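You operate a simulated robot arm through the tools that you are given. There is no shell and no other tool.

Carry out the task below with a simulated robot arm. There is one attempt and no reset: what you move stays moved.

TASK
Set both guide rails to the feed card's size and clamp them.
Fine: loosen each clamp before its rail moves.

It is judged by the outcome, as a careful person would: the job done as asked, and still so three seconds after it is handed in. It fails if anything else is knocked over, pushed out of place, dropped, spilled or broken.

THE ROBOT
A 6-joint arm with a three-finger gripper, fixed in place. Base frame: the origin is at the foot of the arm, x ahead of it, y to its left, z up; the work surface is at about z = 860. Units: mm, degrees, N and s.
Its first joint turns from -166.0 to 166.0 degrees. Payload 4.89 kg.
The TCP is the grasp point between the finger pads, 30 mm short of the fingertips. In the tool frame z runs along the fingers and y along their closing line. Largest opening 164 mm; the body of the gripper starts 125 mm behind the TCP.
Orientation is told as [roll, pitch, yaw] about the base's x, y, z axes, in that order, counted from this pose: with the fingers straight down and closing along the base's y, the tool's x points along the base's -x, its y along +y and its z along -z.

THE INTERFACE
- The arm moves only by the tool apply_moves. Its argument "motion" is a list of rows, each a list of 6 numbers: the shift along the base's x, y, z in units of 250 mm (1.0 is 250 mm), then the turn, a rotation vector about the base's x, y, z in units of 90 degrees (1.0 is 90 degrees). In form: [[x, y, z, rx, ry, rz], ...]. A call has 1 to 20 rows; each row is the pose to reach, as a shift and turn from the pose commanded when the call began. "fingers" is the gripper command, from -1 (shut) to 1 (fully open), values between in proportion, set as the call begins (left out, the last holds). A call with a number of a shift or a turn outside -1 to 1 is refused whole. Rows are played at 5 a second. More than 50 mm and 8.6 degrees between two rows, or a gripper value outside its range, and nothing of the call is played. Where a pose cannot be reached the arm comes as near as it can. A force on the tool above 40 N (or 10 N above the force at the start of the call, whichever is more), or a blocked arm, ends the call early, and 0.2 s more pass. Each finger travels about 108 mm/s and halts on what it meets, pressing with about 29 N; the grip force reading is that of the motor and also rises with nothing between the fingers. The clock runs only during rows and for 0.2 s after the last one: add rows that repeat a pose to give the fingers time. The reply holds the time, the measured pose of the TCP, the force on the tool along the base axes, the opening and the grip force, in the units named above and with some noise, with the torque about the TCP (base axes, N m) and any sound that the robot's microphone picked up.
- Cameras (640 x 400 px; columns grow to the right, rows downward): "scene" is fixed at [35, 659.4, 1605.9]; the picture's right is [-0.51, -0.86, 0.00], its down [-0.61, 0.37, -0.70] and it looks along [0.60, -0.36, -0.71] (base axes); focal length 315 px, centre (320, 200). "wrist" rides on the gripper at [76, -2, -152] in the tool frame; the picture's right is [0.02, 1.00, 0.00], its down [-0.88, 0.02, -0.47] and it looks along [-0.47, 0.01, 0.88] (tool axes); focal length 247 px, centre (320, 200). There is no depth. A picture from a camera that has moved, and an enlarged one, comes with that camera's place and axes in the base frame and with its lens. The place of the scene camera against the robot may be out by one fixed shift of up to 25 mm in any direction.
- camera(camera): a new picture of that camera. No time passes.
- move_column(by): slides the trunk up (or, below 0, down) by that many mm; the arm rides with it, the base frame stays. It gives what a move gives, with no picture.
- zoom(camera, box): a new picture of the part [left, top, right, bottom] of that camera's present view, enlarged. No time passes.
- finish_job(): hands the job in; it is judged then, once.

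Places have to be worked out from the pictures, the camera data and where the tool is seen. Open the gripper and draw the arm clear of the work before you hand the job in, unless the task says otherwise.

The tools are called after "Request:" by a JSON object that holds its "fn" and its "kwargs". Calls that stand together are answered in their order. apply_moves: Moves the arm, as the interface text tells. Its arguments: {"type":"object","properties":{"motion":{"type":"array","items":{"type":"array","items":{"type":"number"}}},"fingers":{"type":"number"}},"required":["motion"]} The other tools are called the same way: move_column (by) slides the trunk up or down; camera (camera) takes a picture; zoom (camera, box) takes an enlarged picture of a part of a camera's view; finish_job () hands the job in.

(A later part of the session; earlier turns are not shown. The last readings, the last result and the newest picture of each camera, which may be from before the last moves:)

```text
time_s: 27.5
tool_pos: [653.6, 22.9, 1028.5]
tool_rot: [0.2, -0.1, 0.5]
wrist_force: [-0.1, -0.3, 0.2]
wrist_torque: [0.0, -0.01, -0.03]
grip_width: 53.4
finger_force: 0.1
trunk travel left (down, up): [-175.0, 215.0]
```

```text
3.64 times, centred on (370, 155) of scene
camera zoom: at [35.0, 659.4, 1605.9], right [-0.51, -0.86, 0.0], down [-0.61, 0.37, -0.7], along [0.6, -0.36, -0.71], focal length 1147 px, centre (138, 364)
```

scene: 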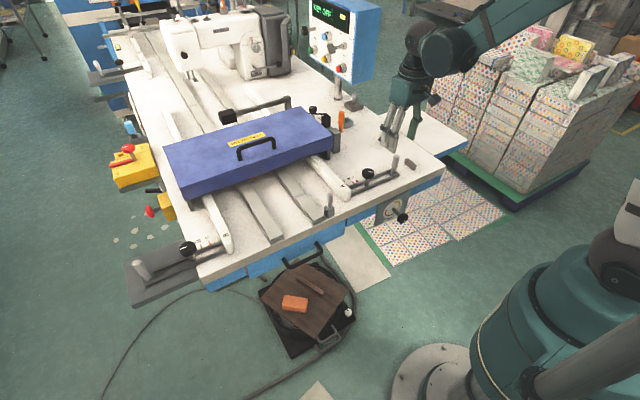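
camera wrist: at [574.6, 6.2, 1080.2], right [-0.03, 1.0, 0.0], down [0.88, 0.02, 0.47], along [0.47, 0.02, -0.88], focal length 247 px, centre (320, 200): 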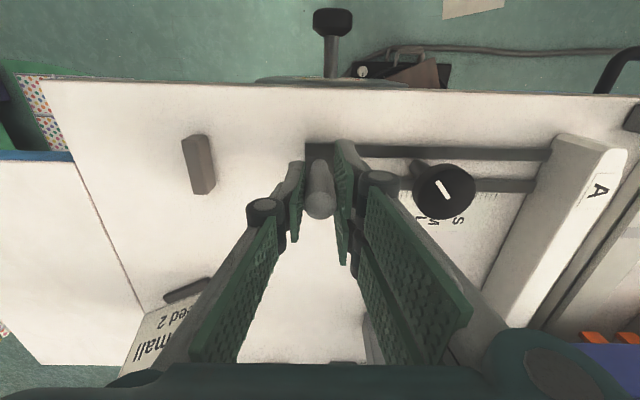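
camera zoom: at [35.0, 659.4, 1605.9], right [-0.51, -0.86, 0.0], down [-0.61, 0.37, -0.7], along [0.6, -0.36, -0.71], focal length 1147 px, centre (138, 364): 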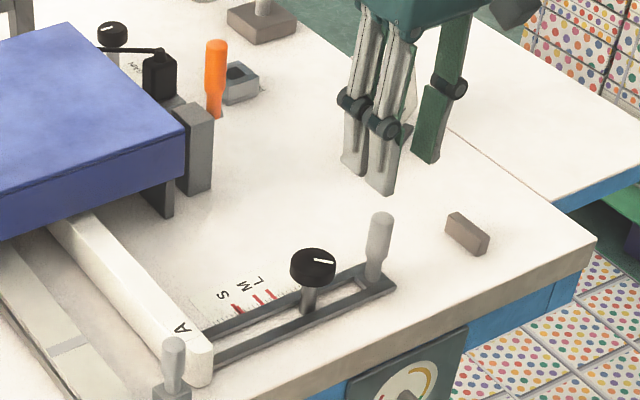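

The rail stayed put after release. I'll move the wrist camera square above the scale for a precise view.

Request:
{"fn": "apply_moves", "kwargs": {"motion": [[-0.02, 0.1, 0, 0, 0, 0], [-0.04, 0.2, 0, 0, 0, 0], [-0.06, 0.3, 0, 0, 0, 0], [-0.08, 0.4, 0, 0, 0, 0], [-0.1, 0.536, 0, 0, 0, 0], [-0.1, 0.536, 0, 0, 0, 0], [-0.1, 0.536, 0, 0, 0, 0]], "fingers": 1}}

Request:
{"fn": "camera", "kwargs": {"camera": "wrist"}}

Request:
{"fn": "zoom", "kwargs": {"camera": "wrist", "box": [260, 150, 380, 225]}}

```text
time_s: 29.1
tool_pos: [625.7, 158.2, 1026.5]
tool_rot: [0.2, 0.0, 0.4]
wrist_force: [0.2, 0.2, 0.2]
wrist_torque: [-0.04, 0.03, 0.02]
grip_width: 164.4
finger_force: 0.1
trunk travel left (down, up): [-175.0, 215.0]
```

```text
taken
camera wrist: at [549.2, 155.1, 1179.0], right [-0.03, 1.0, 0.0], down [0.88, 0.02, 0.47], along [0.47, 0.02, -0.88], focal length 247 px, centre (320, 200)
```

wrist: 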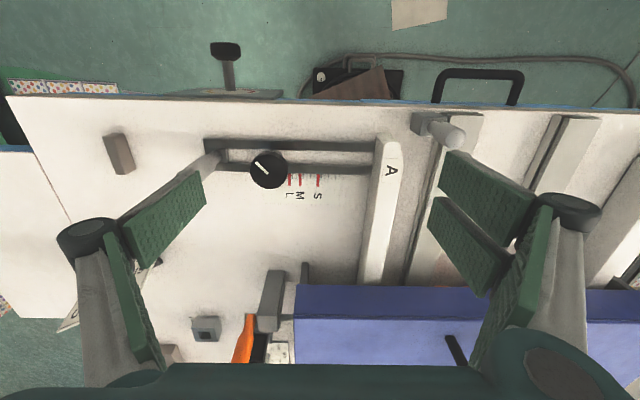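

```text
5.33 times, centred on (320, 188) of wrist
camera zoom: at [549.2, 155.1, 1179.0], right [-0.03, 1.0, 0.0], down [0.88, 0.02, 0.47], along [0.47, 0.02, -0.88], focal length 1317 px, centre (320, 267)
```

zoom: 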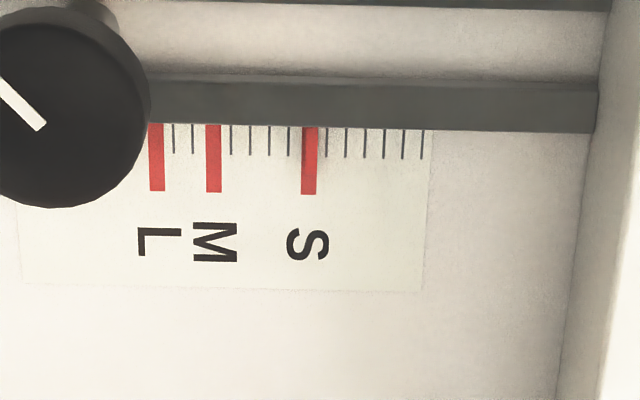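

Request:
{"fn": "zoom", "kwargs": {"camera": "wrist", "box": [304, 168, 336, 188]}}

```text
16.00 times, centred on (320, 178) of wrist
camera zoom: at [549.2, 155.1, 1179.0], right [-0.03, 1.0, 0.0], down [0.88, 0.02, 0.47], along [0.47, 0.02, -0.88], focal length 3952 px, centre (320, 552)
```

zoom: 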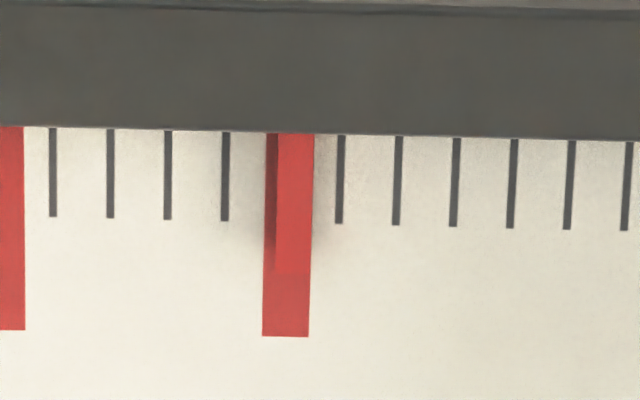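

From above, pointer A is within about 0.5 mm of the S mark's centre. Next is clamping: I'll go back over knob A at yaw ≈ 90 so I have room to turn clockwise.

Request:
{"fn": "apply_moves", "kwargs": {"motion": [[0.01, -0.02, 0, 0, 0, 0.09], [0.02, -0.04, 0, 0, 0, 0.18], [0.03, -0.06, 0, 0, 0, 0.27], [0.04, -0.08, 0, 0, 0, 0.36], [0.05, -0.1, 0, 0, 0, 0.45], [0.06, -0.12, 0, 0, 0, 0.54], [0.07, -0.14, 0, 0, 0, 0.63], [0.08, -0.16, 0, 0, 0, 0.72], [0.09, -0.18, 0, 0, 0, 0.81], [0.1, -0.2, 0, 0, 0, 0.9], [0.111, -0.227, 0, 0, 0, 0.99], [0.111, -0.227, 0, 0, 0, 0.99], [0.111, -0.227, 0, 0, 0, 0.99]], "fingers": 0.1}}

Request:
{"fn": "camera", "kwargs": {"camera": "wrist"}}

```text
time_s: 31.9
tool_pos: [652.1, 102.0, 1027.5]
tool_rot: [0.2, 0.0, 89.5]
wrist_force: [-0.5, 0.3, 0.6]
wrist_torque: [0.04, 0.02, 0.0]
grip_width: 90.1
finger_force: 0.1
trunk travel left (down, up): [-175.0, 215.0]
```

```text
taken
camera wrist: at [654.6, 24.3, 1180.1], right [-1.0, -0.01, 0.0], down [-0.01, 0.88, 0.47], along [-0.01, 0.47, -0.88], focal length 247 px, centre (320, 200)
```

wrist: 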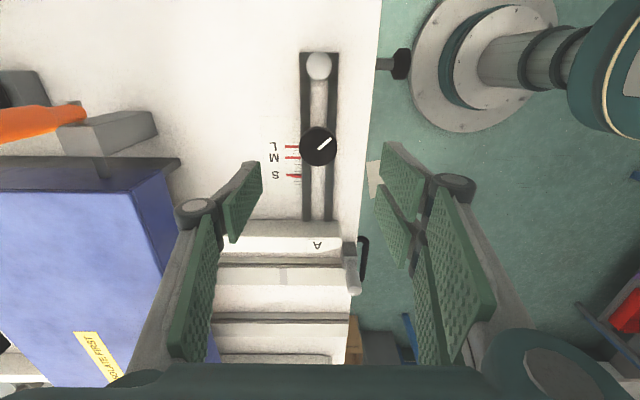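

Knob A is at about (654, 100). I'll descend and grip it.

Request:
{"fn": "apply_moves", "kwargs": {"motion": [[0.005, -0.004, -0.1, 0, 0, 0], [0.005, -0.004, -0.2, 0, 0, 0], [0.005, -0.004, -0.3, 0, 0, 0], [0.005, -0.004, -0.38, 0, 0, 0], [0.005, -0.004, -0.428, 0, 0, 0], [0.005, -0.004, -0.428, 0, 0, 0]]}}

Request:
{"fn": "apply_moves", "kwargs": {"motion": [[0, 0, 0, 0, 0, 0], [0, 0, 0, 0, 0, 0], [0, 0, 0, 0, 0, 0], [0, 0, 0, 0, 0, 0]], "fingers": -1}}

Request:
{"fn": "camera", "kwargs": {"camera": "wrist"}}

```text
time_s: 33.3
tool_pos: [655.5, 100.8, 921.8]
tool_rot: [0.2, 0.1, 89.5]
wrist_force: [0.5, -0.3, 0.4]
wrist_torque: [-0.01, 0.04, -0.01]
grip_width: 90.4
finger_force: 0.0
trunk travel left (down, up): [-175.0, 215.0]
```

```text
time_s: 34.3
tool_pos: [655.4, 100.3, 921.3]
tool_rot: [0.2, 0.0, 89.5]
wrist_force: [-8.1, 0.2, -7.2]
wrist_torque: [0.07, 0.08, 0.03]
grip_width: 39.7
finger_force: 45.1
trunk travel left (down, up): [-175.0, 215.0]
```

```text
taken
camera wrist: at [656.3, 23.4, 1073.8], right [-1.0, -0.01, 0.0], down [-0.01, 0.88, 0.47], along [-0.01, 0.47, -0.88], focal length 247 px, centre (320, 200)
```

wrist: 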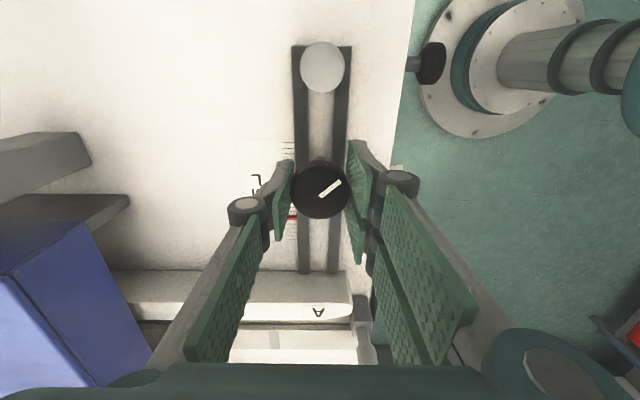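

The knob is gripped with its line visible. I'll turn it clockwise in chunks, watching force and torque.

Request:
{"fn": "apply_moves", "kwargs": {"motion": [[-0.003, 0, 0, 0, 0, -0.02], [-0.003, 0, 0, 0, 0, -0.09], [-0.003, 0, 0, 0, 0, -0.16], [-0.003, 0, 0, 0, 0, -0.23], [-0.003, 0, 0, 0, 0, -0.3], [-0.003, 0, 0, 0, 0, -0.37], [-0.003, 0, 0, 0, 0, -0.44], [-0.003, 0, 0, 0, 0, -0.44]]}}

```text
time_s: 36.1
tool_pos: [654.3, 99.4, 921.3]
tool_rot: [0.2, -0.1, 49.7]
wrist_force: [1.3, 27.8, 23.6]
wrist_torque: [0.56, -0.24, -0.02]
grip_width: 40.1
finger_force: 45.0
trunk travel left (down, up): [-175.0, 215.0]
```

Force +y of 28 N means the tool sits slightly −y of the knob axis, so I'll ease +1.3 mm and continue.

Request:
{"fn": "apply_moves", "kwargs": {"motion": [[0, 0.005, 0, 0, 0, 0], [0, 0.005, 0, 0, 0, -0.07], [0, 0.005, 0, 0, 0, -0.14], [0, 0.005, 0, 0, 0, -0.21], [0, 0.005, 0, 0, 0, -0.28], [0, 0.005, 0, 0, 0, -0.35], [0, 0.005, 0, 0, 0, -0.42], [0, 0.005, 0, 0, 0, -0.42]]}}

Request:
{"fn": "camera", "kwargs": {"camera": "wrist"}}

```text
time_s: 37.9
tool_pos: [653.6, 101.9, 920.7]
tool_rot: [0.3, -0.2, 12.0]
wrist_force: [-1.4, -7.3, 19.2]
wrist_torque: [-0.25, 0.29, -0.05]
grip_width: 40.0
finger_force: 44.8
trunk travel left (down, up): [-175.0, 215.0]
```

```text
taken
camera wrist: at [578.8, 82.9, 1073.5], right [-0.23, 0.97, 0.0], down [0.86, 0.2, 0.47], along [0.46, 0.11, -0.88], focal length 247 px, centre (320, 200)
```

wrist: 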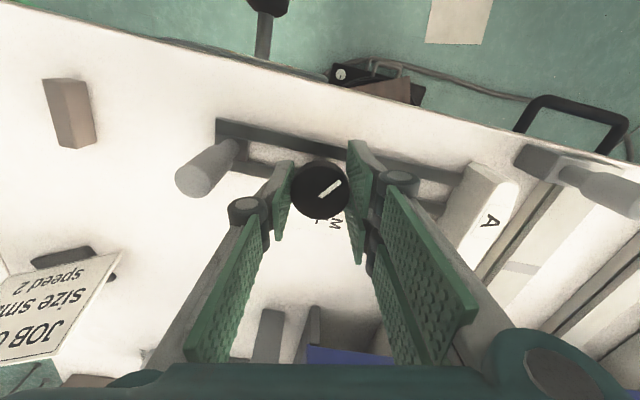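

Tracking is good, with the knob now at about +52° from its original angle. I'll continue clockwise.

Request:
{"fn": "apply_moves", "kwargs": {"motion": [[0, -0.001, 0, 0, 0, -0.07], [0, -0.001, 0, 0, 0, -0.14], [0, -0.001, 0, 0, 0, -0.21], [0, -0.001, 0, 0, 0, -0.28], [0, -0.001, 0, 0, 0, -0.35], [0, -0.001, 0, 0, 0, -0.42], [0, -0.001, 0, 0, 0, -0.42]]}}

Request:
{"fn": "camera", "kwargs": {"camera": "wrist"}}

```text
time_s: 39.5
tool_pos: [653.5, 102.4, 921.1]
tool_rot: [0.2, 0.0, -25.8]
wrist_force: [-15.9, 16.0, -3.5]
wrist_torque: [0.13, -0.04, -0.09]
grip_width: 40.3
finger_force: 44.9
trunk travel left (down, up): [-175.0, 215.0]
```

```text
taken
camera wrist: at [583.5, 133.0, 1073.5], right [0.42, 0.91, 0.0], down [0.8, -0.37, 0.47], along [0.43, -0.19, -0.88], focal length 247 px, centre (320, 200)
```

wrist: 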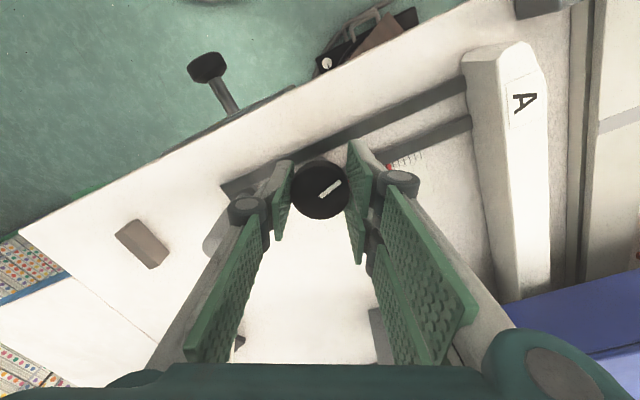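

The line is still fixed in the gripper frame. The original tight angle corresponds to yaw ≈ −40, so I'll keep turning slowly to that and a little beyond to feel the stop.

Request:
{"fn": "apply_moves", "kwargs": {"motion": [[-0.002, 0.002, 0, 0, 0, -0.04], [-0.002, 0.002, 0, 0, 0, -0.08], [-0.002, 0.002, 0, 0, 0, -0.12], [-0.002, 0.002, 0, 0, 0, -0.16], [-0.002, 0.002, 0, 0, 0, -0.16]]}}

Request:
{"fn": "camera", "kwargs": {"camera": "wrist"}}

```text
time_s: 40.7
tool_pos: [654.1, 102.1, 920.9]
tool_rot: [0.3, 0.0, -40.2]
wrist_force: [-8.9, 23.4, -21.7]
wrist_torque: [0.11, 0.12, 0.1]
grip_width: 40.1
finger_force: 45.0
trunk travel left (down, up): [-175.0, 215.0]
```

```text
taken
camera wrist: at [593.7, 149.7, 1073.5], right [0.63, 0.78, 0.0], down [0.68, -0.55, 0.47], along [0.37, -0.3, -0.88], focal length 247 px, centre (320, 200)
```

wrist: 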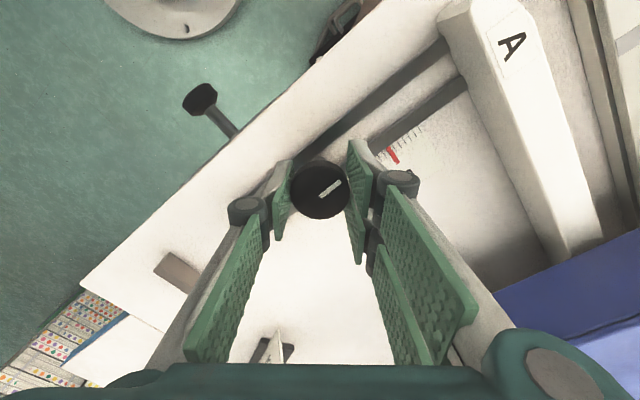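

Back at the original angle. I'll turn a further ~15° to find the tight end.

Request:
{"fn": "apply_moves", "kwargs": {"motion": [[0, 0.002, -0.003, 0, 0, -0.04], [0, 0.002, -0.003, 0, 0, -0.08], [0, 0.002, -0.003, 0, 0, -0.12], [0, 0.002, -0.003, 0, 0, -0.17], [0, 0.002, -0.003, 0, 0, -0.17]]}}

Request:
{"fn": "camera", "kwargs": {"camera": "wrist"}}

```text
time_s: 41.9
tool_pos: [654.8, 102.1, 919.9]
tool_rot: [0.2, -0.1, -55.5]
wrist_force: [15.1, 4.3, 15.6]
wrist_torque: [-0.25, -0.52, -0.09]
grip_width: 39.8
finger_force: 45.2
trunk travel left (down, up): [-175.0, 215.0]
```

```text
taken
camera wrist: at [609.0, 163.3, 1072.7], right [0.81, 0.58, 0.0], down [0.51, -0.72, 0.47], along [0.28, -0.38, -0.88], focal length 247 px, centre (320, 200)
```

wrist: 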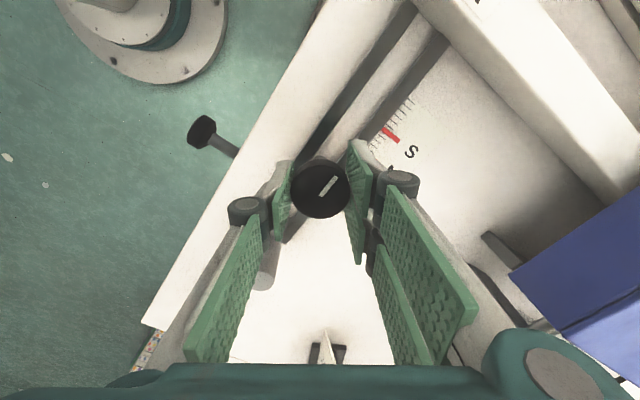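

The line now rotates relative to the pads, so the knob has stopped at its tight end and the pads are slipping. Clamp A is tight. I'll release, rise and verify.

Request:
{"fn": "apply_moves", "kwargs": {"motion": [[0, 0, 0, 0, 0, 0], [0, 0, 0, 0, 0, 0], [0, 0, 0, 0, 0, 0], [0, 0, 0.1, 0, 0, 0], [0, 0, 0.2, 0, 0, 0], [0, 0, 0.3, 0, 0, 0], [0, 0, 0.44, 0, 0, 0], [0, 0, 0.44, 0, 0, 0]], "fingers": 0.1}}

Request:
{"fn": "camera", "kwargs": {"camera": "wrist"}}

Request:
{"fn": "zoom", "kwargs": {"camera": "scene", "box": [330, 160, 390, 200]}}

```text
time_s: 43.7
tool_pos: [654.3, 104.1, 1030.9]
tool_rot: [0.2, 0.0, -55.4]
wrist_force: [-0.3, -0.4, 0.1]
wrist_torque: [-0.02, -0.04, -0.01]
grip_width: 90.2
finger_force: 0.1
trunk travel left (down, up): [-175.0, 215.0]
```

```text
taken
camera wrist: at [609.1, 163.8, 1182.7], right [0.81, 0.58, 0.0], down [0.51, -0.72, 0.47], along [0.28, -0.38, -0.88], focal length 247 px, centre (320, 200)
```

wrist: 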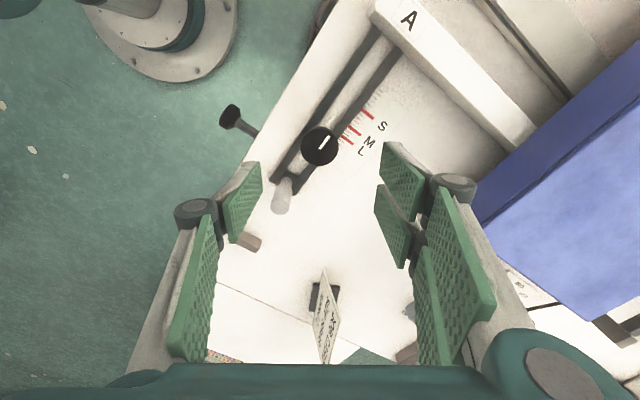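

```text
10.00 times, centred on (360, 180) of scene
camera zoom: at [35.0, 659.4, 1605.9], right [-0.51, -0.86, 0.0], down [-0.61, 0.37, -0.7], along [0.6, -0.36, -0.71], focal length 3154 px, centre (-80, 400)
```

zoom: 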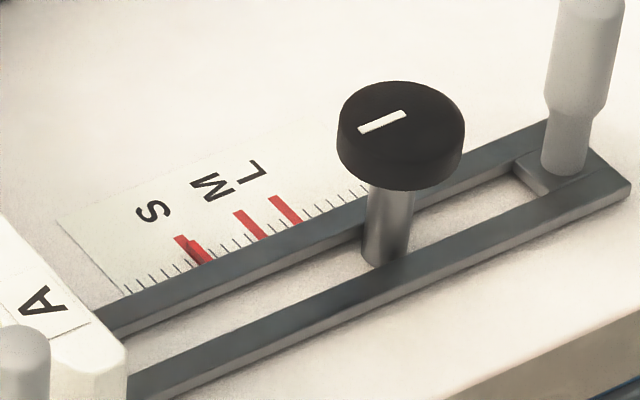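

Rail A is set on S and clamped, with the knob line back at its original angle. Now rail B: I'll raise the arm, square the yaw and traverse toward B in front of the blue cover.

Request:
{"fn": "apply_moves", "kwargs": {"motion": [[-0.027, 0.06, 0.08, 0, 0, 0.077], [-0.054, 0.16, 0.16, 0, 0, 0.154], [-0.08, 0.28, 0.24, 0, 0, 0.231], [-0.108, 0.41, 0.28, 0, 0, 0.308], [-0.135, 0.54, 0.28, 0, 0, 0.385], [-0.162, 0.68, 0.28, 0, 0, 0.462], [-0.19, 0.82, 0.28, 0, 0, 0.539], [-0.216, 0.98, 0.28, 0, 0, 0.616], [-0.216, 0.98, 0.28, 0, 0, 0.616]], "fingers": 1}}

Request:
{"fn": "apply_moves", "kwargs": {"motion": [[-0.02, 0.17, 0, 0, 0, 0], [-0.04, 0.34, 0, 0, 0, 0], [-0.06, 0.51, 0, 0, 0, 0], [-0.07, 0.68, 0, 0, 0, 0], [-0.08, 0.85, 0, 0, 0, 0], [-0.08, 1.0, 0, 0, 0, 0], [-0.08, 1.0, -0.1, 0, 0, 0], [-0.08, 1.0, -0.1, 0, 0, 0]]}}

Request:
{"fn": "camera", "kwargs": {"camera": "wrist"}}

Request:
{"fn": "zoom", "kwargs": {"camera": "wrist", "box": [240, 100, 440, 225]}}

Request:
{"fn": "camera", "kwargs": {"camera": "scene"}}

```text
time_s: 45.7
tool_pos: [600.6, 348.9, 1100.5]
tool_rot: [0.2, 0.0, 0.2]
wrist_force: [0.0, -0.5, 0.5]
wrist_torque: [-0.02, 0.01, 0.0]
grip_width: 163.8
finger_force: 0.1
trunk travel left (down, up): [-175.0, 215.0]
```

```text
time_s: 47.5
tool_pos: [580.1, 596.3, 1077.5]
tool_rot: [0.1, -0.1, 0.0]
wrist_force: [-1.0, 0.4, 0.4]
wrist_torque: [-0.09, 0.04, -0.01]
grip_width: 163.9
finger_force: 0.0
trunk travel left (down, up): [-175.0, 215.0]
```

```text
taken
camera wrist: at [503.8, 594.5, 1229.5], right [-0.02, 1.0, 0.0], down [0.88, 0.02, 0.47], along [0.47, 0.01, -0.88], focal length 247 px, centre (320, 200)
```

wrist: 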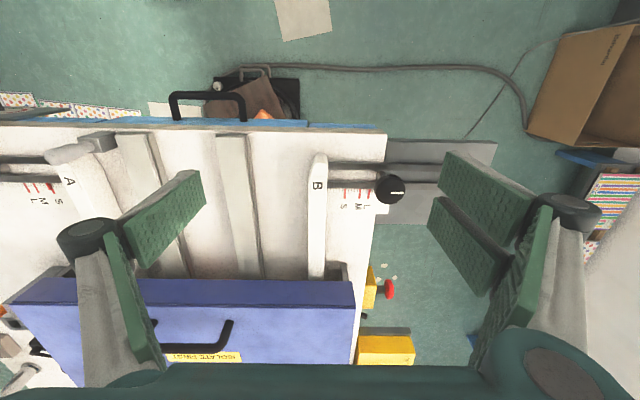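

```text
3.20 times, centred on (340, 162) of wrist
camera zoom: at [503.8, 594.5, 1229.5], right [-0.02, 1.0, 0.0], down [0.88, 0.02, 0.47], along [0.47, 0.01, -0.88], focal length 790 px, centre (256, 320)
```

zoom: 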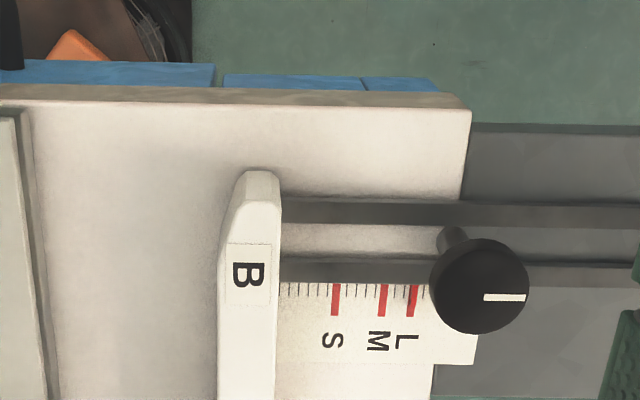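

```text
taken
```

scene: 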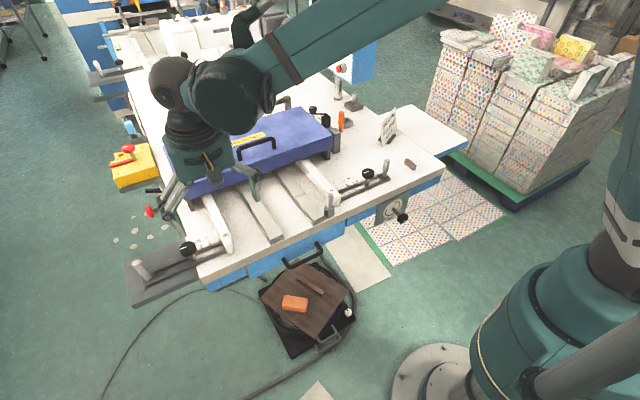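

Scale B mirrors A: its raised pointer sits at L, so rail B also needs to go inward, by about 40 mm. Knob B is at about (651.5, 695, 918). I'll hover over it with the yaw at −20.

Request:
{"fn": "apply_moves", "kwargs": {"motion": [[0.05, 0.07, -0.03, 0, 0, -0.055], [0.1, 0.14, -0.06, 0, 0, -0.11], [0.15, 0.21, -0.1, 0, 0, -0.165], [0.2, 0.28, -0.14, 0, 0, -0.222], [0.25, 0.34, -0.17, 0, 0, -0.222], [0.286, 0.395, -0.19, 0, 0, -0.222], [0.286, 0.395, -0.19, 0, 0, -0.222], [0.286, 0.395, -0.19, 0, 0, -0.222]], "fingers": 0.1}}

Request:
{"fn": "camera", "kwargs": {"camera": "wrist"}}

Request:
{"fn": "zoom", "kwargs": {"camera": "scene", "box": [100, 150, 280, 300]}}

```text
time_s: 49.3
tool_pos: [652.2, 695.3, 1027.4]
tool_rot: [0.2, 0.0, -20.0]
wrist_force: [-0.5, -1.0, 0.0]
wrist_torque: [-0.02, 0.07, 0.0]
grip_width: 90.3
finger_force: 0.0
trunk travel left (down, up): [-175.0, 215.0]
```

```text
taken
camera wrist: at [578.9, 719.0, 1179.5], right [0.32, 0.95, 0.0], down [0.83, -0.28, 0.47], along [0.45, -0.15, -0.88], focal length 247 px, centre (320, 200)
```

wrist: 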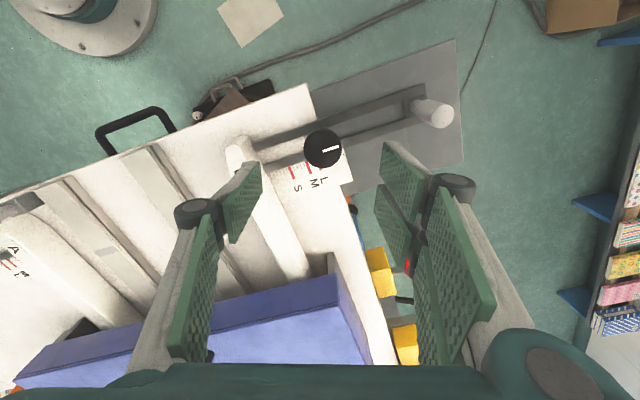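

```text
2.67 times, centred on (190, 225) of scene
camera zoom: at [35.0, 659.4, 1605.9], right [-0.51, -0.86, 0.0], down [-0.61, 0.37, -0.7], along [0.6, -0.36, -0.71], focal length 841 px, centre (667, 133)
```

zoom: 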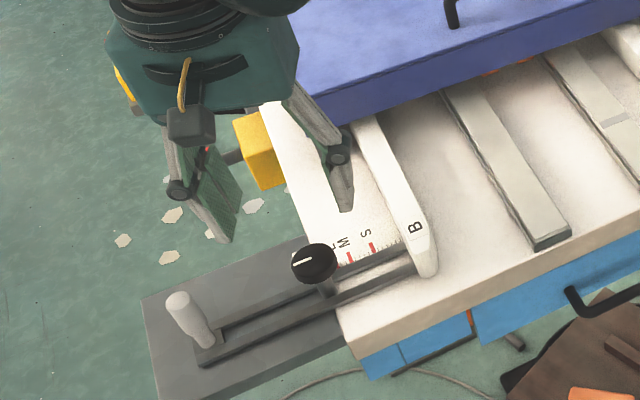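

Knob B is confirmed at about (653.5, 696.5, 916). I'll descend and grip it.

Request:
{"fn": "apply_moves", "kwargs": {"motion": [[0.005, 0.004, -0.1, 0, 0, 0], [0.005, 0.004, -0.2, 0, 0, 0], [0.005, 0.004, -0.3, 0, 0, 0], [0.005, 0.004, -0.38, 0, 0, 0], [0.005, 0.004, -0.426, 0, 0, 0], [0.005, 0.004, -0.426, 0, 0, 0]]}}

Request:
{"fn": "apply_moves", "kwargs": {"motion": [[0, 0, 0, 0, 0, 0], [0, 0, 0, 0, 0, 0], [0, 0, 0, 0, 0, 0], [0, 0, 0, 0, 0, 0]], "fingers": -1}}

Request:
{"fn": "camera", "kwargs": {"camera": "wrist"}}

```text
time_s: 50.7
tool_pos: [652.0, 697.0, 922.0]
tool_rot: [0.1, 0.1, -20.0]
wrist_force: [-0.4, 0.6, 0.0]
wrist_torque: [0.01, 0.01, 0.03]
grip_width: 90.2
finger_force: 0.0
trunk travel left (down, up): [-175.0, 215.0]
```

```text
time_s: 51.8
tool_pos: [653.0, 699.1, 920.9]
tool_rot: [0.3, -0.1, -19.9]
wrist_force: [0.4, 6.8, -2.1]
wrist_torque: [0.3, -0.13, -0.02]
grip_width: 40.0
finger_force: 44.6
trunk travel left (down, up): [-175.0, 215.0]
stopped in row 4: the force on the tool passed its limit at 41 N (the readings are from after the stop); the commanded pose is now the measured one
```

```text
taken
camera wrist: at [579.7, 721.5, 1073.7], right [0.32, 0.95, 0.01], down [0.83, -0.29, 0.47], along [0.45, -0.15, -0.88], focal length 247 px, centre (320, 200)
```

wrist: 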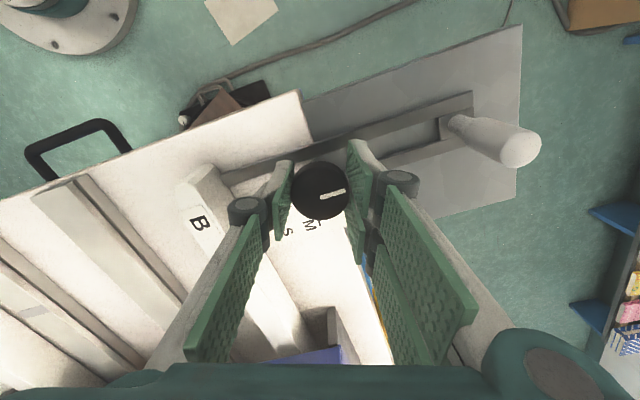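

Gripped, and the compliance shows knob B's centre is nearer y 699.5. I'll start turning anticlockwise.

Request:
{"fn": "apply_moves", "kwargs": {"motion": [[0, 0.002, 0, 0, 0, 0.03], [0, 0.002, 0, 0, 0, 0.1], [0, 0.002, 0, 0, 0, 0.17], [0, 0.002, 0, 0, 0, 0.24], [0, 0.002, 0, 0, 0, 0.31], [0, 0.002, 0, 0, 0, 0.38], [0, 0.002, 0, 0, 0, 0.38]]}}

Request:
{"fn": "camera", "kwargs": {"camera": "wrist"}}

```text
time_s: 53.4
tool_pos: [654.4, 697.8, 921.7]
tool_rot: [0.3, 0.0, 14.3]
wrist_force: [-13.4, -29.0, -19.4]
wrist_torque: [-0.14, 0.48, -0.14]
grip_width: 40.3
finger_force: 44.7
trunk travel left (down, up): [-175.0, 215.0]
```

```text
taken
camera wrist: at [579.7, 675.5, 1074.0], right [-0.27, 0.96, 0.0], down [0.85, 0.23, 0.47], along [0.46, 0.13, -0.88], focal length 247 px, centre (320, 200)
```

wrist: 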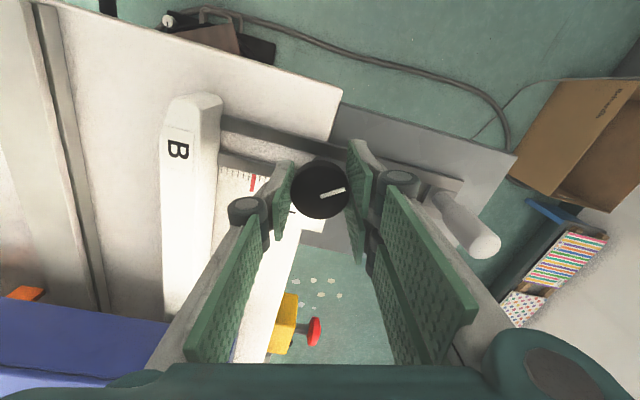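

The knob is turning with the gripper. I'll relieve the side load (−1.2 mm y) and keep turning.

Request:
{"fn": "apply_moves", "kwargs": {"motion": [[-0.002, -0.005, -0.003, 0, 0, 0], [-0.002, -0.005, -0.003, 0, 0, 0.07], [-0.002, -0.005, -0.003, 0, 0, 0.14], [-0.002, -0.005, -0.003, 0, 0, 0.21], [-0.002, -0.005, -0.003, 0, 0, 0.28], [-0.002, -0.005, -0.003, 0, 0, 0.35], [-0.002, -0.005, -0.003, 0, 0, 0.42], [-0.002, -0.005, -0.003, 0, 0, 0.42]]}}

Request:
{"fn": "camera", "kwargs": {"camera": "wrist"}}

```text
time_s: 55.2
tool_pos: [654.1, 696.3, 922.1]
tool_rot: [0.3, 0.0, 52.1]
wrist_force: [41.8, -1.7, 21.8]
wrist_torque: [-0.02, -0.7, -0.04]
grip_width: 40.1
finger_force: 44.7
trunk travel left (down, up): [-175.0, 215.0]
```

```text
taken
camera wrist: at [608.2, 633.4, 1073.3], right [-0.8, 0.6, 0.01], down [0.53, 0.7, 0.47], along [0.28, 0.38, -0.88], focal length 247 px, centre (320, 200)
```

wrist: 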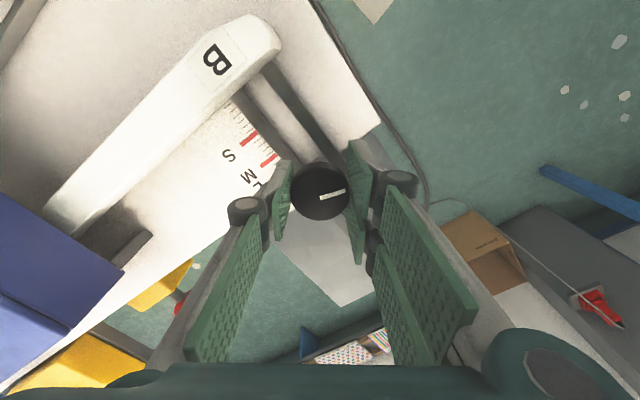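

Turned 72° so far. I'll relieve +x by 1.8 mm and continue another ~40°.

Request:
{"fn": "apply_moves", "kwargs": {"motion": [[0.004, 0, 0.003, 0, 0, 0], [0.007, 0, 0.003, 0, 0, 0], [0.007, 0, 0.003, 0, 0, 0.07], [0.007, 0, 0.003, 0, 0, 0.14], [0.007, 0, 0.003, 0, 0, 0.21], [0.007, 0, 0.003, 0, 0, 0.28], [0.007, 0, 0.003, 0, 0, 0.35], [0.007, 0, 0.003, 0, 0, 0.42], [0.007, 0, 0.003, 0, 0, 0.42]]}}

Request:
{"fn": "camera", "kwargs": {"camera": "wrist"}}

```text
time_s: 57.2
tool_pos: [654.3, 696.4, 921.1]
tool_rot: [0.2, -0.2, 89.9]
wrist_force: [19.3, -20.9, -20.4]
wrist_torque: [-0.28, 0.05, -0.06]
grip_width: 40.3
finger_force: 44.5
trunk travel left (down, up): [-175.0, 215.0]
```

```text
taken
camera wrist: at [657.3, 619.5, 1073.5], right [-1.0, -0.02, 0.01], down [-0.01, 0.88, 0.47], along [-0.01, 0.47, -0.88], focal length 247 px, centre (320, 200)
```

wrist: 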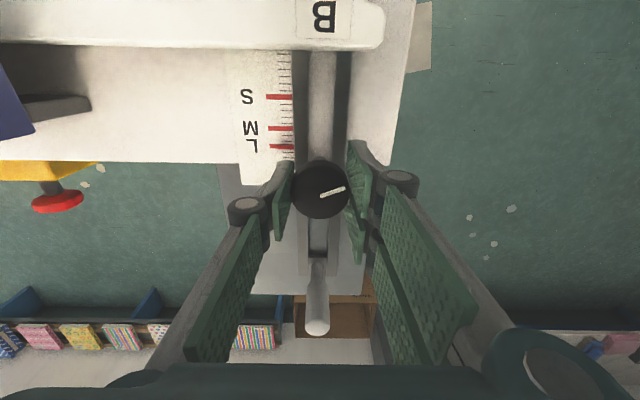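

Turned 110°. I'll relieve the side load and add another ~22° to match the amount that freed A.

Request:
{"fn": "apply_moves", "kwargs": {"motion": [[0.003, -0.003, -0.002, 0, 0, 0], [0.003, -0.003, -0.002, 0, 0, 0.07], [0.003, -0.003, -0.002, 0, 0, 0.14], [0.003, -0.003, -0.002, 0, 0, 0.21], [0.003, -0.003, -0.002, 0, 0, 0.25], [0.003, -0.003, -0.002, 0, 0, 0.25]]}}

Request:
{"fn": "apply_moves", "kwargs": {"motion": [[0, 0, 0, 0, 0, 0], [0, 0, 0, 0, 0, 0], [0, 0, 0, 0, 0, 0], [0, 0, 0.1, 0, 0, 0], [0, 0, 0.2, 0, 0, 0], [0, 0, 0.3, 0, 0, 0], [0, 0, 0.4, 0, 0, 0], [0, 0, 0.4, 0, 0, 0]], "fingers": 0.1}}

Request:
{"fn": "camera", "kwargs": {"camera": "wrist"}}

Request:
{"fn": "zoom", "kwargs": {"camera": "scene", "box": [110, 190, 260, 310]}}

```text
time_s: 58.6
tool_pos: [655.4, 696.8, 922.4]
tool_rot: [0.3, -0.1, 112.4]
wrist_force: [23.0, 7.0, -1.9]
wrist_torque: [0.58, -0.03, -0.01]
grip_width: 39.9
finger_force: 45.3
trunk travel left (down, up): [-175.0, 215.0]
```

```text
time_s: 60.4
tool_pos: [654.3, 697.4, 1021.8]
tool_rot: [0.3, -0.1, 112.4]
wrist_force: [0.5, 0.6, 0.4]
wrist_torque: [-0.01, -0.02, 0.0]
grip_width: 90.3
finger_force: 0.0
trunk travel left (down, up): [-175.0, 215.0]
```

```text
taken
camera wrist: at [685.9, 627.2, 1174.3], right [-0.92, -0.4, 0.01], down [-0.35, 0.81, 0.47], along [-0.19, 0.43, -0.88], focal length 247 px, centre (320, 200)
```

wrist: 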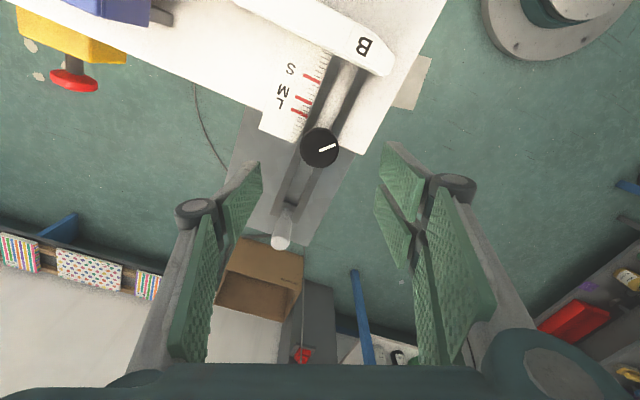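

```text
3.33 times, centred on (185, 250) of scene
camera zoom: at [35.0, 659.4, 1605.9], right [-0.51, -0.86, 0.0], down [-0.61, 0.37, -0.7], along [0.6, -0.36, -0.71], focal length 1051 px, centre (770, 33)
```

zoom: 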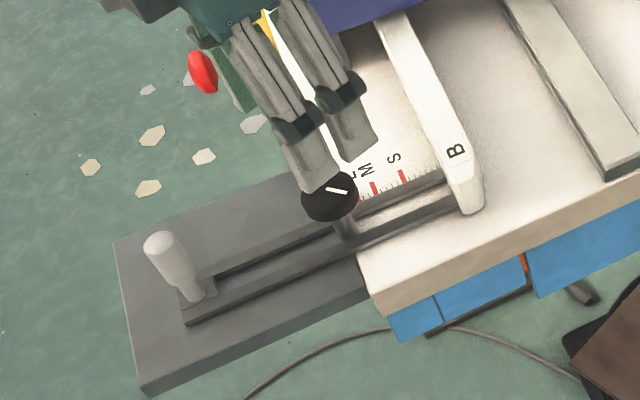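

Knob B is loosened. Peg B, at about y 810, is beyond vertical reach, so I'll grip rail B itself just behind its bar, near (697, 595), with yaw 0. Rotating and hovering there first.

Request:
{"fn": "apply_moves", "kwargs": {"motion": [[0.01, -0.03, 0.02, 0, 0, -0.09], [0.02, -0.06, 0.04, 0, 0, -0.18], [0.03, -0.1, 0.06, 0, 0, -0.27], [0.04, -0.14, 0.08, 0, 0, -0.36], [0.06, -0.18, 0.08, 0, 0, -0.45], [0.08, -0.22, 0.08, 0, 0, -0.54], [0.1, -0.26, 0.08, 0, 0, -0.63], [0.12, -0.3, 0.08, 0, 0, -0.72], [0.14, -0.34, 0.08, 0, 0, -0.81], [0.155, -0.38, 0.08, 0, 0, -0.9], [0.163, -0.41, 0.08, 0, 0, -0.98], [0.163, -0.41, 0.08, 0, 0, -0.98]]}}

Request:
{"fn": "apply_moves", "kwargs": {"motion": [[0, 0, 0, 0, 0, -0.09], [0, 0, 0, 0, 0, -0.18], [0, 0, 0, 0, 0, -0.269], [0, 0, 0, 0, 0, -0.269]]}}

Request:
{"fn": "camera", "kwargs": {"camera": "wrist"}}

Request:
{"fn": "camera", "kwargs": {"camera": "scene"}}

```text
time_s: 63.0
tool_pos: [694.0, 594.1, 1041.1]
tool_rot: [0.3, -0.1, 24.1]
wrist_force: [-0.4, 0.0, -0.6]
wrist_torque: [-0.01, -0.02, -0.02]
grip_width: 90.2
finger_force: 0.0
trunk travel left (down, up): [-175.0, 215.0]
```

```text
time_s: 64.0
tool_pos: [695.0, 594.1, 1040.7]
tool_rot: [0.3, -0.1, -0.2]
wrist_force: [1.1, 0.4, -0.5]
wrist_torque: [-0.02, -0.01, -0.03]
grip_width: 90.5
finger_force: 0.1
trunk travel left (down, up): [-175.0, 215.0]
```

```text
taken
camera wrist: at [618.3, 591.3, 1193.7], right [-0.02, 1.0, 0.01], down [0.88, 0.01, 0.47], along [0.47, 0.01, -0.88], focal length 247 px, centre (320, 200)
```

wrist: 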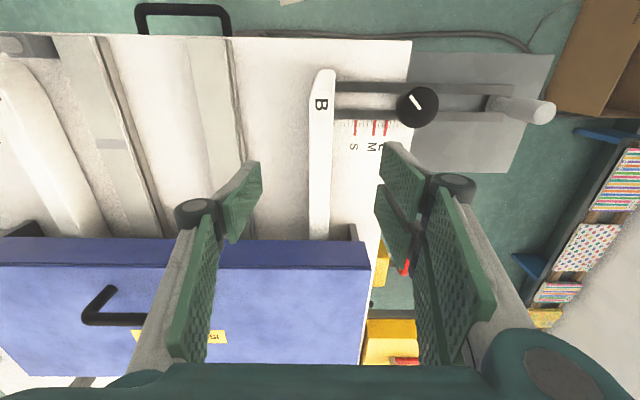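

```text
taken
```

scene: 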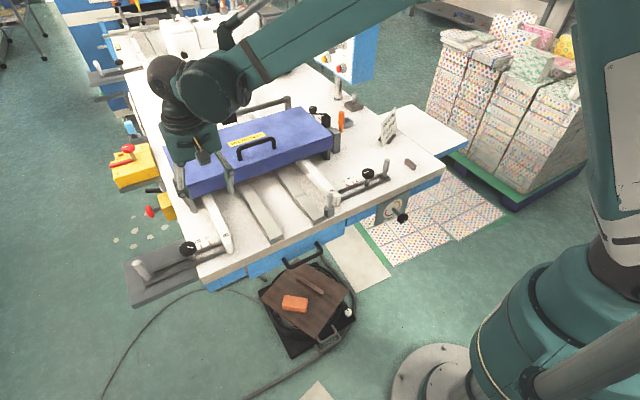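

Rail B is centred at y ≈ 594.5 at this x, and the cover front is beyond x 800, so there's clearance. I'll descend around the rail to TCP z ≈ 900.

Request:
{"fn": "apply_moves", "kwargs": {"motion": [[0.004, 0.002, -0.12, 0, 0, 0], [0.004, 0.002, -0.24, 0, 0, 0], [0.004, 0.002, -0.36, 0, 0, 0], [0.004, 0.002, -0.46, 0, 0, 0], [0.004, 0.002, -0.52, 0, 0, 0], [0.004, 0.002, -0.56, 0, 0, 0], [0.004, 0.002, -0.56, 0, 0, 0]]}}

Request:
{"fn": "camera", "kwargs": {"camera": "wrist"}}

Request:
{"fn": "zoom", "kwargs": {"camera": "scene", "box": [140, 140, 290, 270]}}

```text
time_s: 65.6
tool_pos: [696.7, 592.2, 899.5]
tool_rot: [0.3, -0.1, -0.1]
wrist_force: [0.5, -0.6, -0.2]
wrist_torque: [-0.02, -0.02, -0.01]
grip_width: 90.3
finger_force: 0.0
trunk travel left (down, up): [-175.0, 215.0]
```

```text
taken
camera wrist: at [620.2, 590.6, 1052.8], right [-0.02, 1.0, 0.01], down [0.88, 0.02, 0.47], along [0.47, 0.01, -0.88], focal length 247 px, centre (320, 200)
```

wrist: 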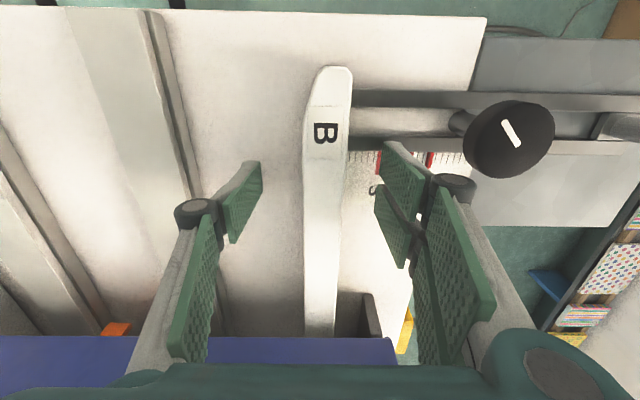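

```text
3.08 times, centred on (215, 205) of scene
camera zoom: at [35.0, 659.4, 1605.9], right [-0.51, -0.86, 0.0], down [-0.61, 0.37, -0.7], along [0.6, -0.36, -0.71], focal length 970 px, centre (643, 185)
```

zoom: 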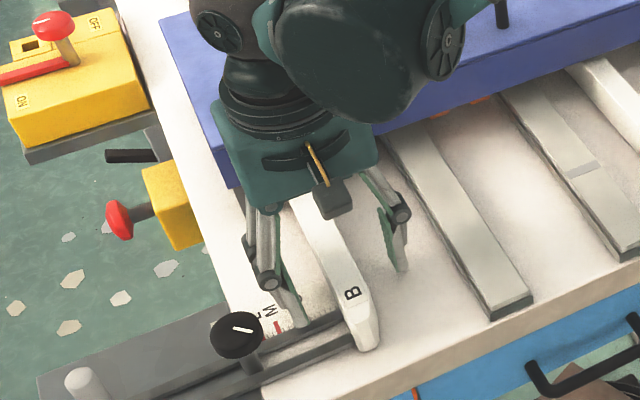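

Both fingers straddle rail B with no contact, so I'll close on it.

Request:
{"fn": "apply_moves", "kwargs": {"motion": [[0, 0, 0, 0, 0, 0], [0, 0, 0, 0, 0, 0], [0, 0, 0, 0, 0, 0], [0, 0, 0, 0, 0, 0]], "fingers": -1}}

Request:
{"fn": "camera", "kwargs": {"camera": "wrist"}}

```text
time_s: 66.6
tool_pos: [697.5, 592.5, 900.2]
tool_rot: [0.3, -0.1, -0.1]
wrist_force: [0.7, 3.7, -1.5]
wrist_torque: [0.19, -0.24, 0.3]
grip_width: 27.9
finger_force: 45.3
trunk travel left (down, up): [-175.0, 215.0]
```

```text
taken
camera wrist: at [620.1, 590.8, 1052.9], right [-0.02, 1.0, 0.01], down [0.88, 0.02, 0.47], along [0.47, 0.01, -0.88], focal length 247 px, centre (320, 200)
```

wrist: 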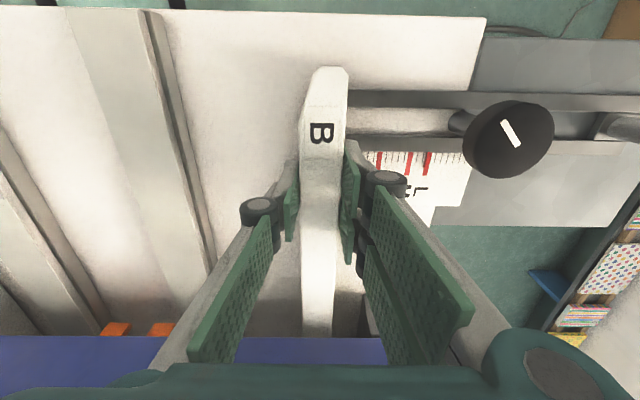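

The rail is gripped at 27.9 mm and the scale stays visible from here, which is ideal for setting it. I'll pull 10 mm inward as a test and zoom.

Request:
{"fn": "apply_moves", "kwargs": {"motion": [[0, -0.01, 0, 0, 0, 0], [0, -0.02, 0, 0, 0, 0], [0, -0.03, 0, 0, 0, 0], [0, -0.04, 0, 0, 0, 0], [0, -0.04, 0, 0, 0, 0]]}}

Request:
{"fn": "zoom", "kwargs": {"camera": "wrist", "box": [340, 120, 500, 220]}}

```text
time_s: 67.8
tool_pos: [696.0, 584.1, 901.0]
tool_rot: [0.3, -0.1, -0.1]
wrist_force: [6.0, 3.0, -11.5]
wrist_torque: [0.02, -0.55, 0.25]
grip_width: 27.8
finger_force: 45.1
trunk travel left (down, up): [-175.0, 215.0]
```

```text
4.00 times, centred on (420, 170) of wrist
camera zoom: at [620.1, 581.4, 1052.9], right [-0.02, 1.0, 0.0], down [0.88, 0.02, 0.47], along [0.47, 0.01, -0.88], focal length 988 px, centre (-80, 320)
```

zoom: 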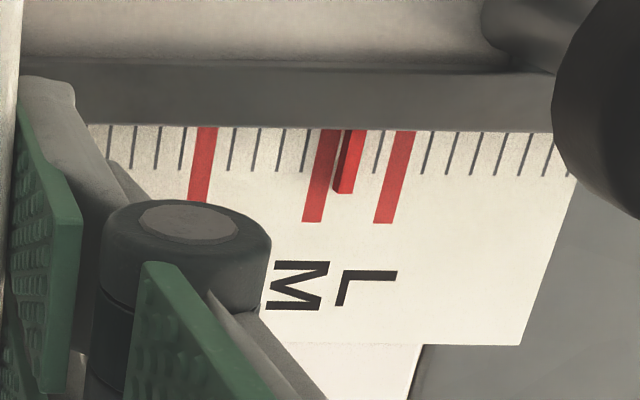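

It slides freely at 3 N. The pointer is roughly 28 mm from S, so I'll move 25 mm further and re-measure.

Request:
{"fn": "apply_moves", "kwargs": {"motion": [[0, -0.02, 0, 0, 0, 0], [0, -0.04, 0, 0, 0, 0], [0, -0.06, 0, 0, 0, 0], [0, -0.08, 0, 0, 0, 0], [0, -0.1, 0, 0, 0, 0], [0, -0.1, 0, 0, 0, 0], [0, -0.1, 0, 0, 0, 0]]}}

Request:
{"fn": "zoom", "kwargs": {"camera": "wrist", "box": [340, 120, 500, 220]}}

Request:
{"fn": "zoom", "kwargs": {"camera": "scene", "box": [184, 230, 224, 255]}}

```text
time_s: 69.4
tool_pos: [697.9, 558.4, 899.5]
tool_rot: [0.3, -0.1, -0.1]
wrist_force: [11.8, 4.3, 12.7]
wrist_torque: [0.1, 0.5, 0.21]
grip_width: 27.8
finger_force: 45.5
trunk travel left (down, up): [-175.0, 215.0]
```

```text
4.00 times, centred on (420, 170) of wrist
camera zoom: at [620.0, 555.6, 1052.9], right [-0.02, 1.0, 0.01], down [0.88, 0.02, 0.47], along [0.47, 0.01, -0.88], focal length 988 px, centre (-80, 320)
```

zoom: 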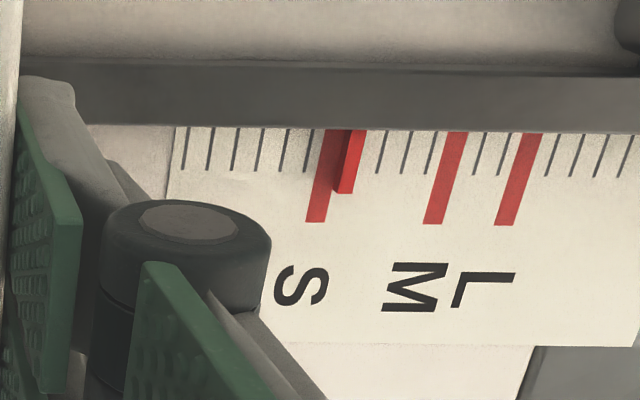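

```text
16.00 times, centred on (204, 242) of scene
camera zoom: at [35.0, 659.4, 1605.9], right [-0.51, -0.86, 0.0], down [-0.61, 0.37, -0.7], along [0.6, -0.36, -0.71], focal length 5046 px, centre (2176, -480)
```

zoom: 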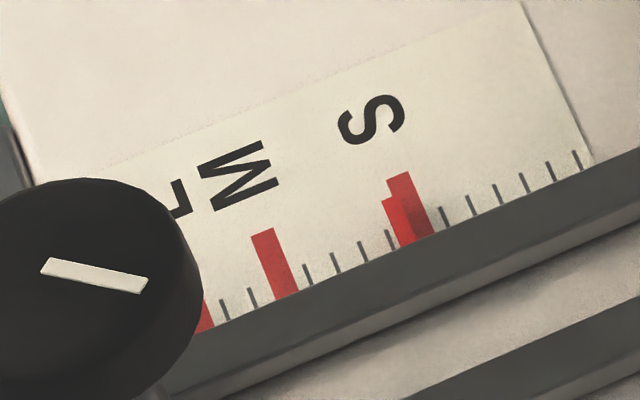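

Request:
{"fn": "zoom", "kwargs": {"camera": "wrist", "box": [412, 146, 444, 178]}}

Request:
{"fn": "zoom", "kwargs": {"camera": "scene", "box": [203, 239, 215, 247]}}

```text
12.50 times, centred on (428, 162) of wrist
camera zoom: at [620.0, 555.6, 1052.9], right [-0.02, 1.0, 0.01], down [0.88, 0.02, 0.47], along [0.47, 0.01, -0.88], focal length 3087 px, centre (-1030, 675)
```

zoom: 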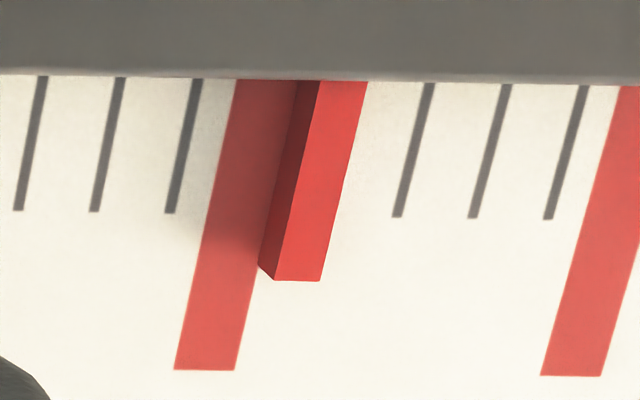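

```text
16.00 times, centred on (209, 243) of scene
camera zoom: at [35.0, 659.4, 1605.9], right [-0.51, -0.86, 0.0], down [-0.61, 0.37, -0.7], along [0.6, -0.36, -0.71], focal length 5046 px, centre (2096, -488)
```

zoom: 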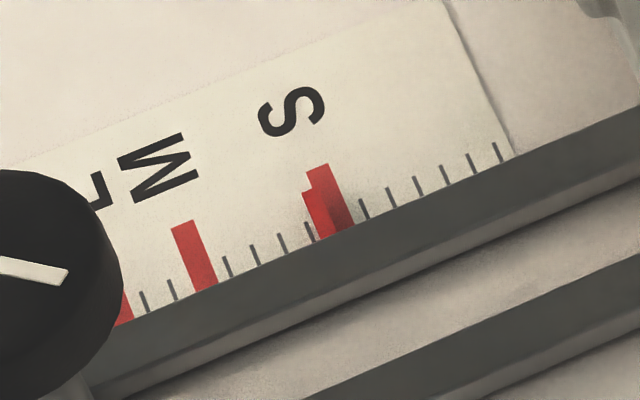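

The scene camera sees B's scale almost end-on to the marks, so it gives a parallax-free reading: the pointer is about 2.7 mm outside S, which fits the wrist view. I'll move the final 2.7 mm.

Request:
{"fn": "apply_moves", "kwargs": {"motion": [[0, -0.004, 0, 0, 0, 0], [0, -0.0075, 0, 0, 0, 0], [0, -0.0108, 0, 0, 0, 0], [0, -0.0108, 0, 0, 0, 0], [0, -0.0108, 0, 0, 0, 0]]}}

Request:
{"fn": "zoom", "kwargs": {"camera": "wrist", "box": [412, 146, 444, 178]}}

Request:
{"fn": "zoom", "kwargs": {"camera": "scene", "box": [203, 239, 215, 247]}}

```text
time_s: 70.6
tool_pos: [697.7, 555.6, 899.9]
tool_rot: [0.4, -0.1, 0.0]
wrist_force: [6.5, 3.1, 3.0]
wrist_torque: [0.16, -0.98, 0.26]
grip_width: 27.9
finger_force: 44.8
trunk travel left (down, up): [-175.0, 215.0]
```

```text
12.50 times, centred on (428, 162) of wrist
camera zoom: at [620.0, 553.3, 1052.9], right [-0.02, 1.0, 0.01], down [0.88, 0.02, 0.47], along [0.47, 0.01, -0.88], focal length 3087 px, centre (-1030, 675)
```

zoom: 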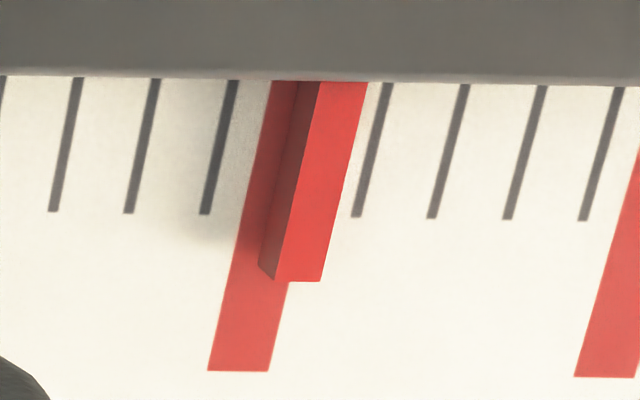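

```text
16.00 times, centred on (209, 243) of scene
camera zoom: at [35.0, 659.4, 1605.9], right [-0.51, -0.86, 0.0], down [-0.61, 0.37, -0.7], along [0.6, -0.36, -0.71], focal length 5046 px, centre (2096, -488)
```

zoom: 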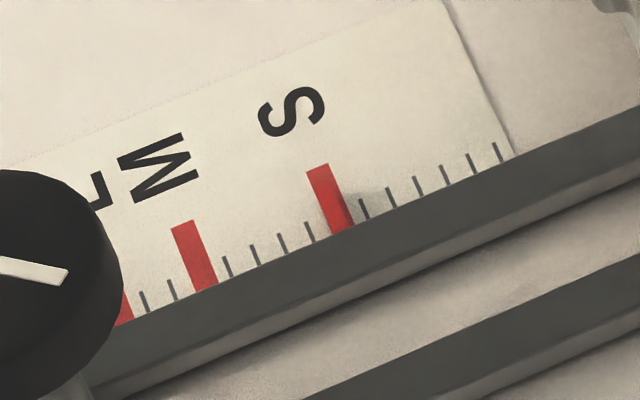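

Pointer B is now inside the S mark, within about 0.5 mm. I'll release the rail and rise.

Request:
{"fn": "apply_moves", "kwargs": {"motion": [[0, 0, 0, 0, 0, 0], [0, 0, 0, 0, 0, 0], [0, 0, 0, 0, 0, 0], [0, 0, 0.1, 0, 0, 0], [0, 0, 0.25, 0, 0, 0], [0, 0, 0.4, 0, 0, 0], [0, 0, 0.5, 0, 0, 0], [0, 0, 0.56, 0, 0, 0], [0, 0, 0.56, 0, 0, 0]], "fingers": 0}}

Request:
{"fn": "zoom", "kwargs": {"camera": "scene", "box": [203, 239, 215, 247]}}

Request:
{"fn": "camera", "kwargs": {"camera": "wrist"}}

```text
time_s: 72.6
tool_pos: [695.9, 556.9, 1041.0]
tool_rot: [0.3, -0.2, -0.2]
wrist_force: [-0.5, -0.4, 0.8]
wrist_torque: [0.02, -0.04, -0.04]
grip_width: 82.0
finger_force: 0.1
trunk travel left (down, up): [-175.0, 215.0]
```

```text
16.00 times, centred on (209, 243) of scene
camera zoom: at [35.0, 659.4, 1605.9], right [-0.51, -0.86, 0.0], down [-0.61, 0.37, -0.7], along [0.6, -0.36, -0.71], focal length 5046 px, centre (2096, -488)
```

zoom: 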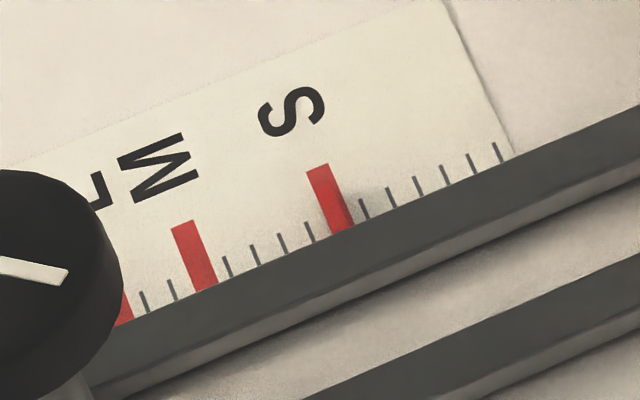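

```text
taken
camera wrist: at [619.1, 553.6, 1193.6], right [-0.02, 1.0, 0.01], down [0.88, 0.02, 0.47], along [0.47, 0.01, -0.88], focal length 247 px, centre (320, 200)
```

wrist: 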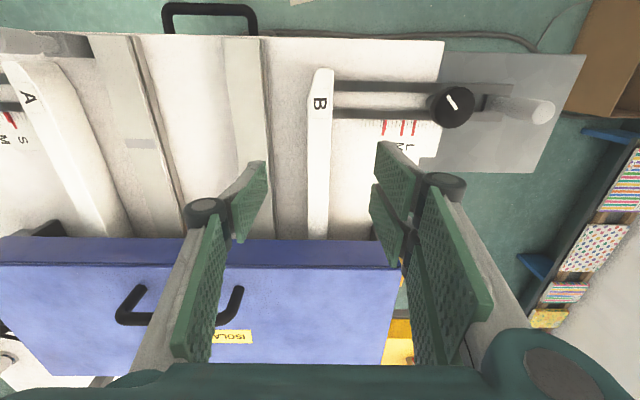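

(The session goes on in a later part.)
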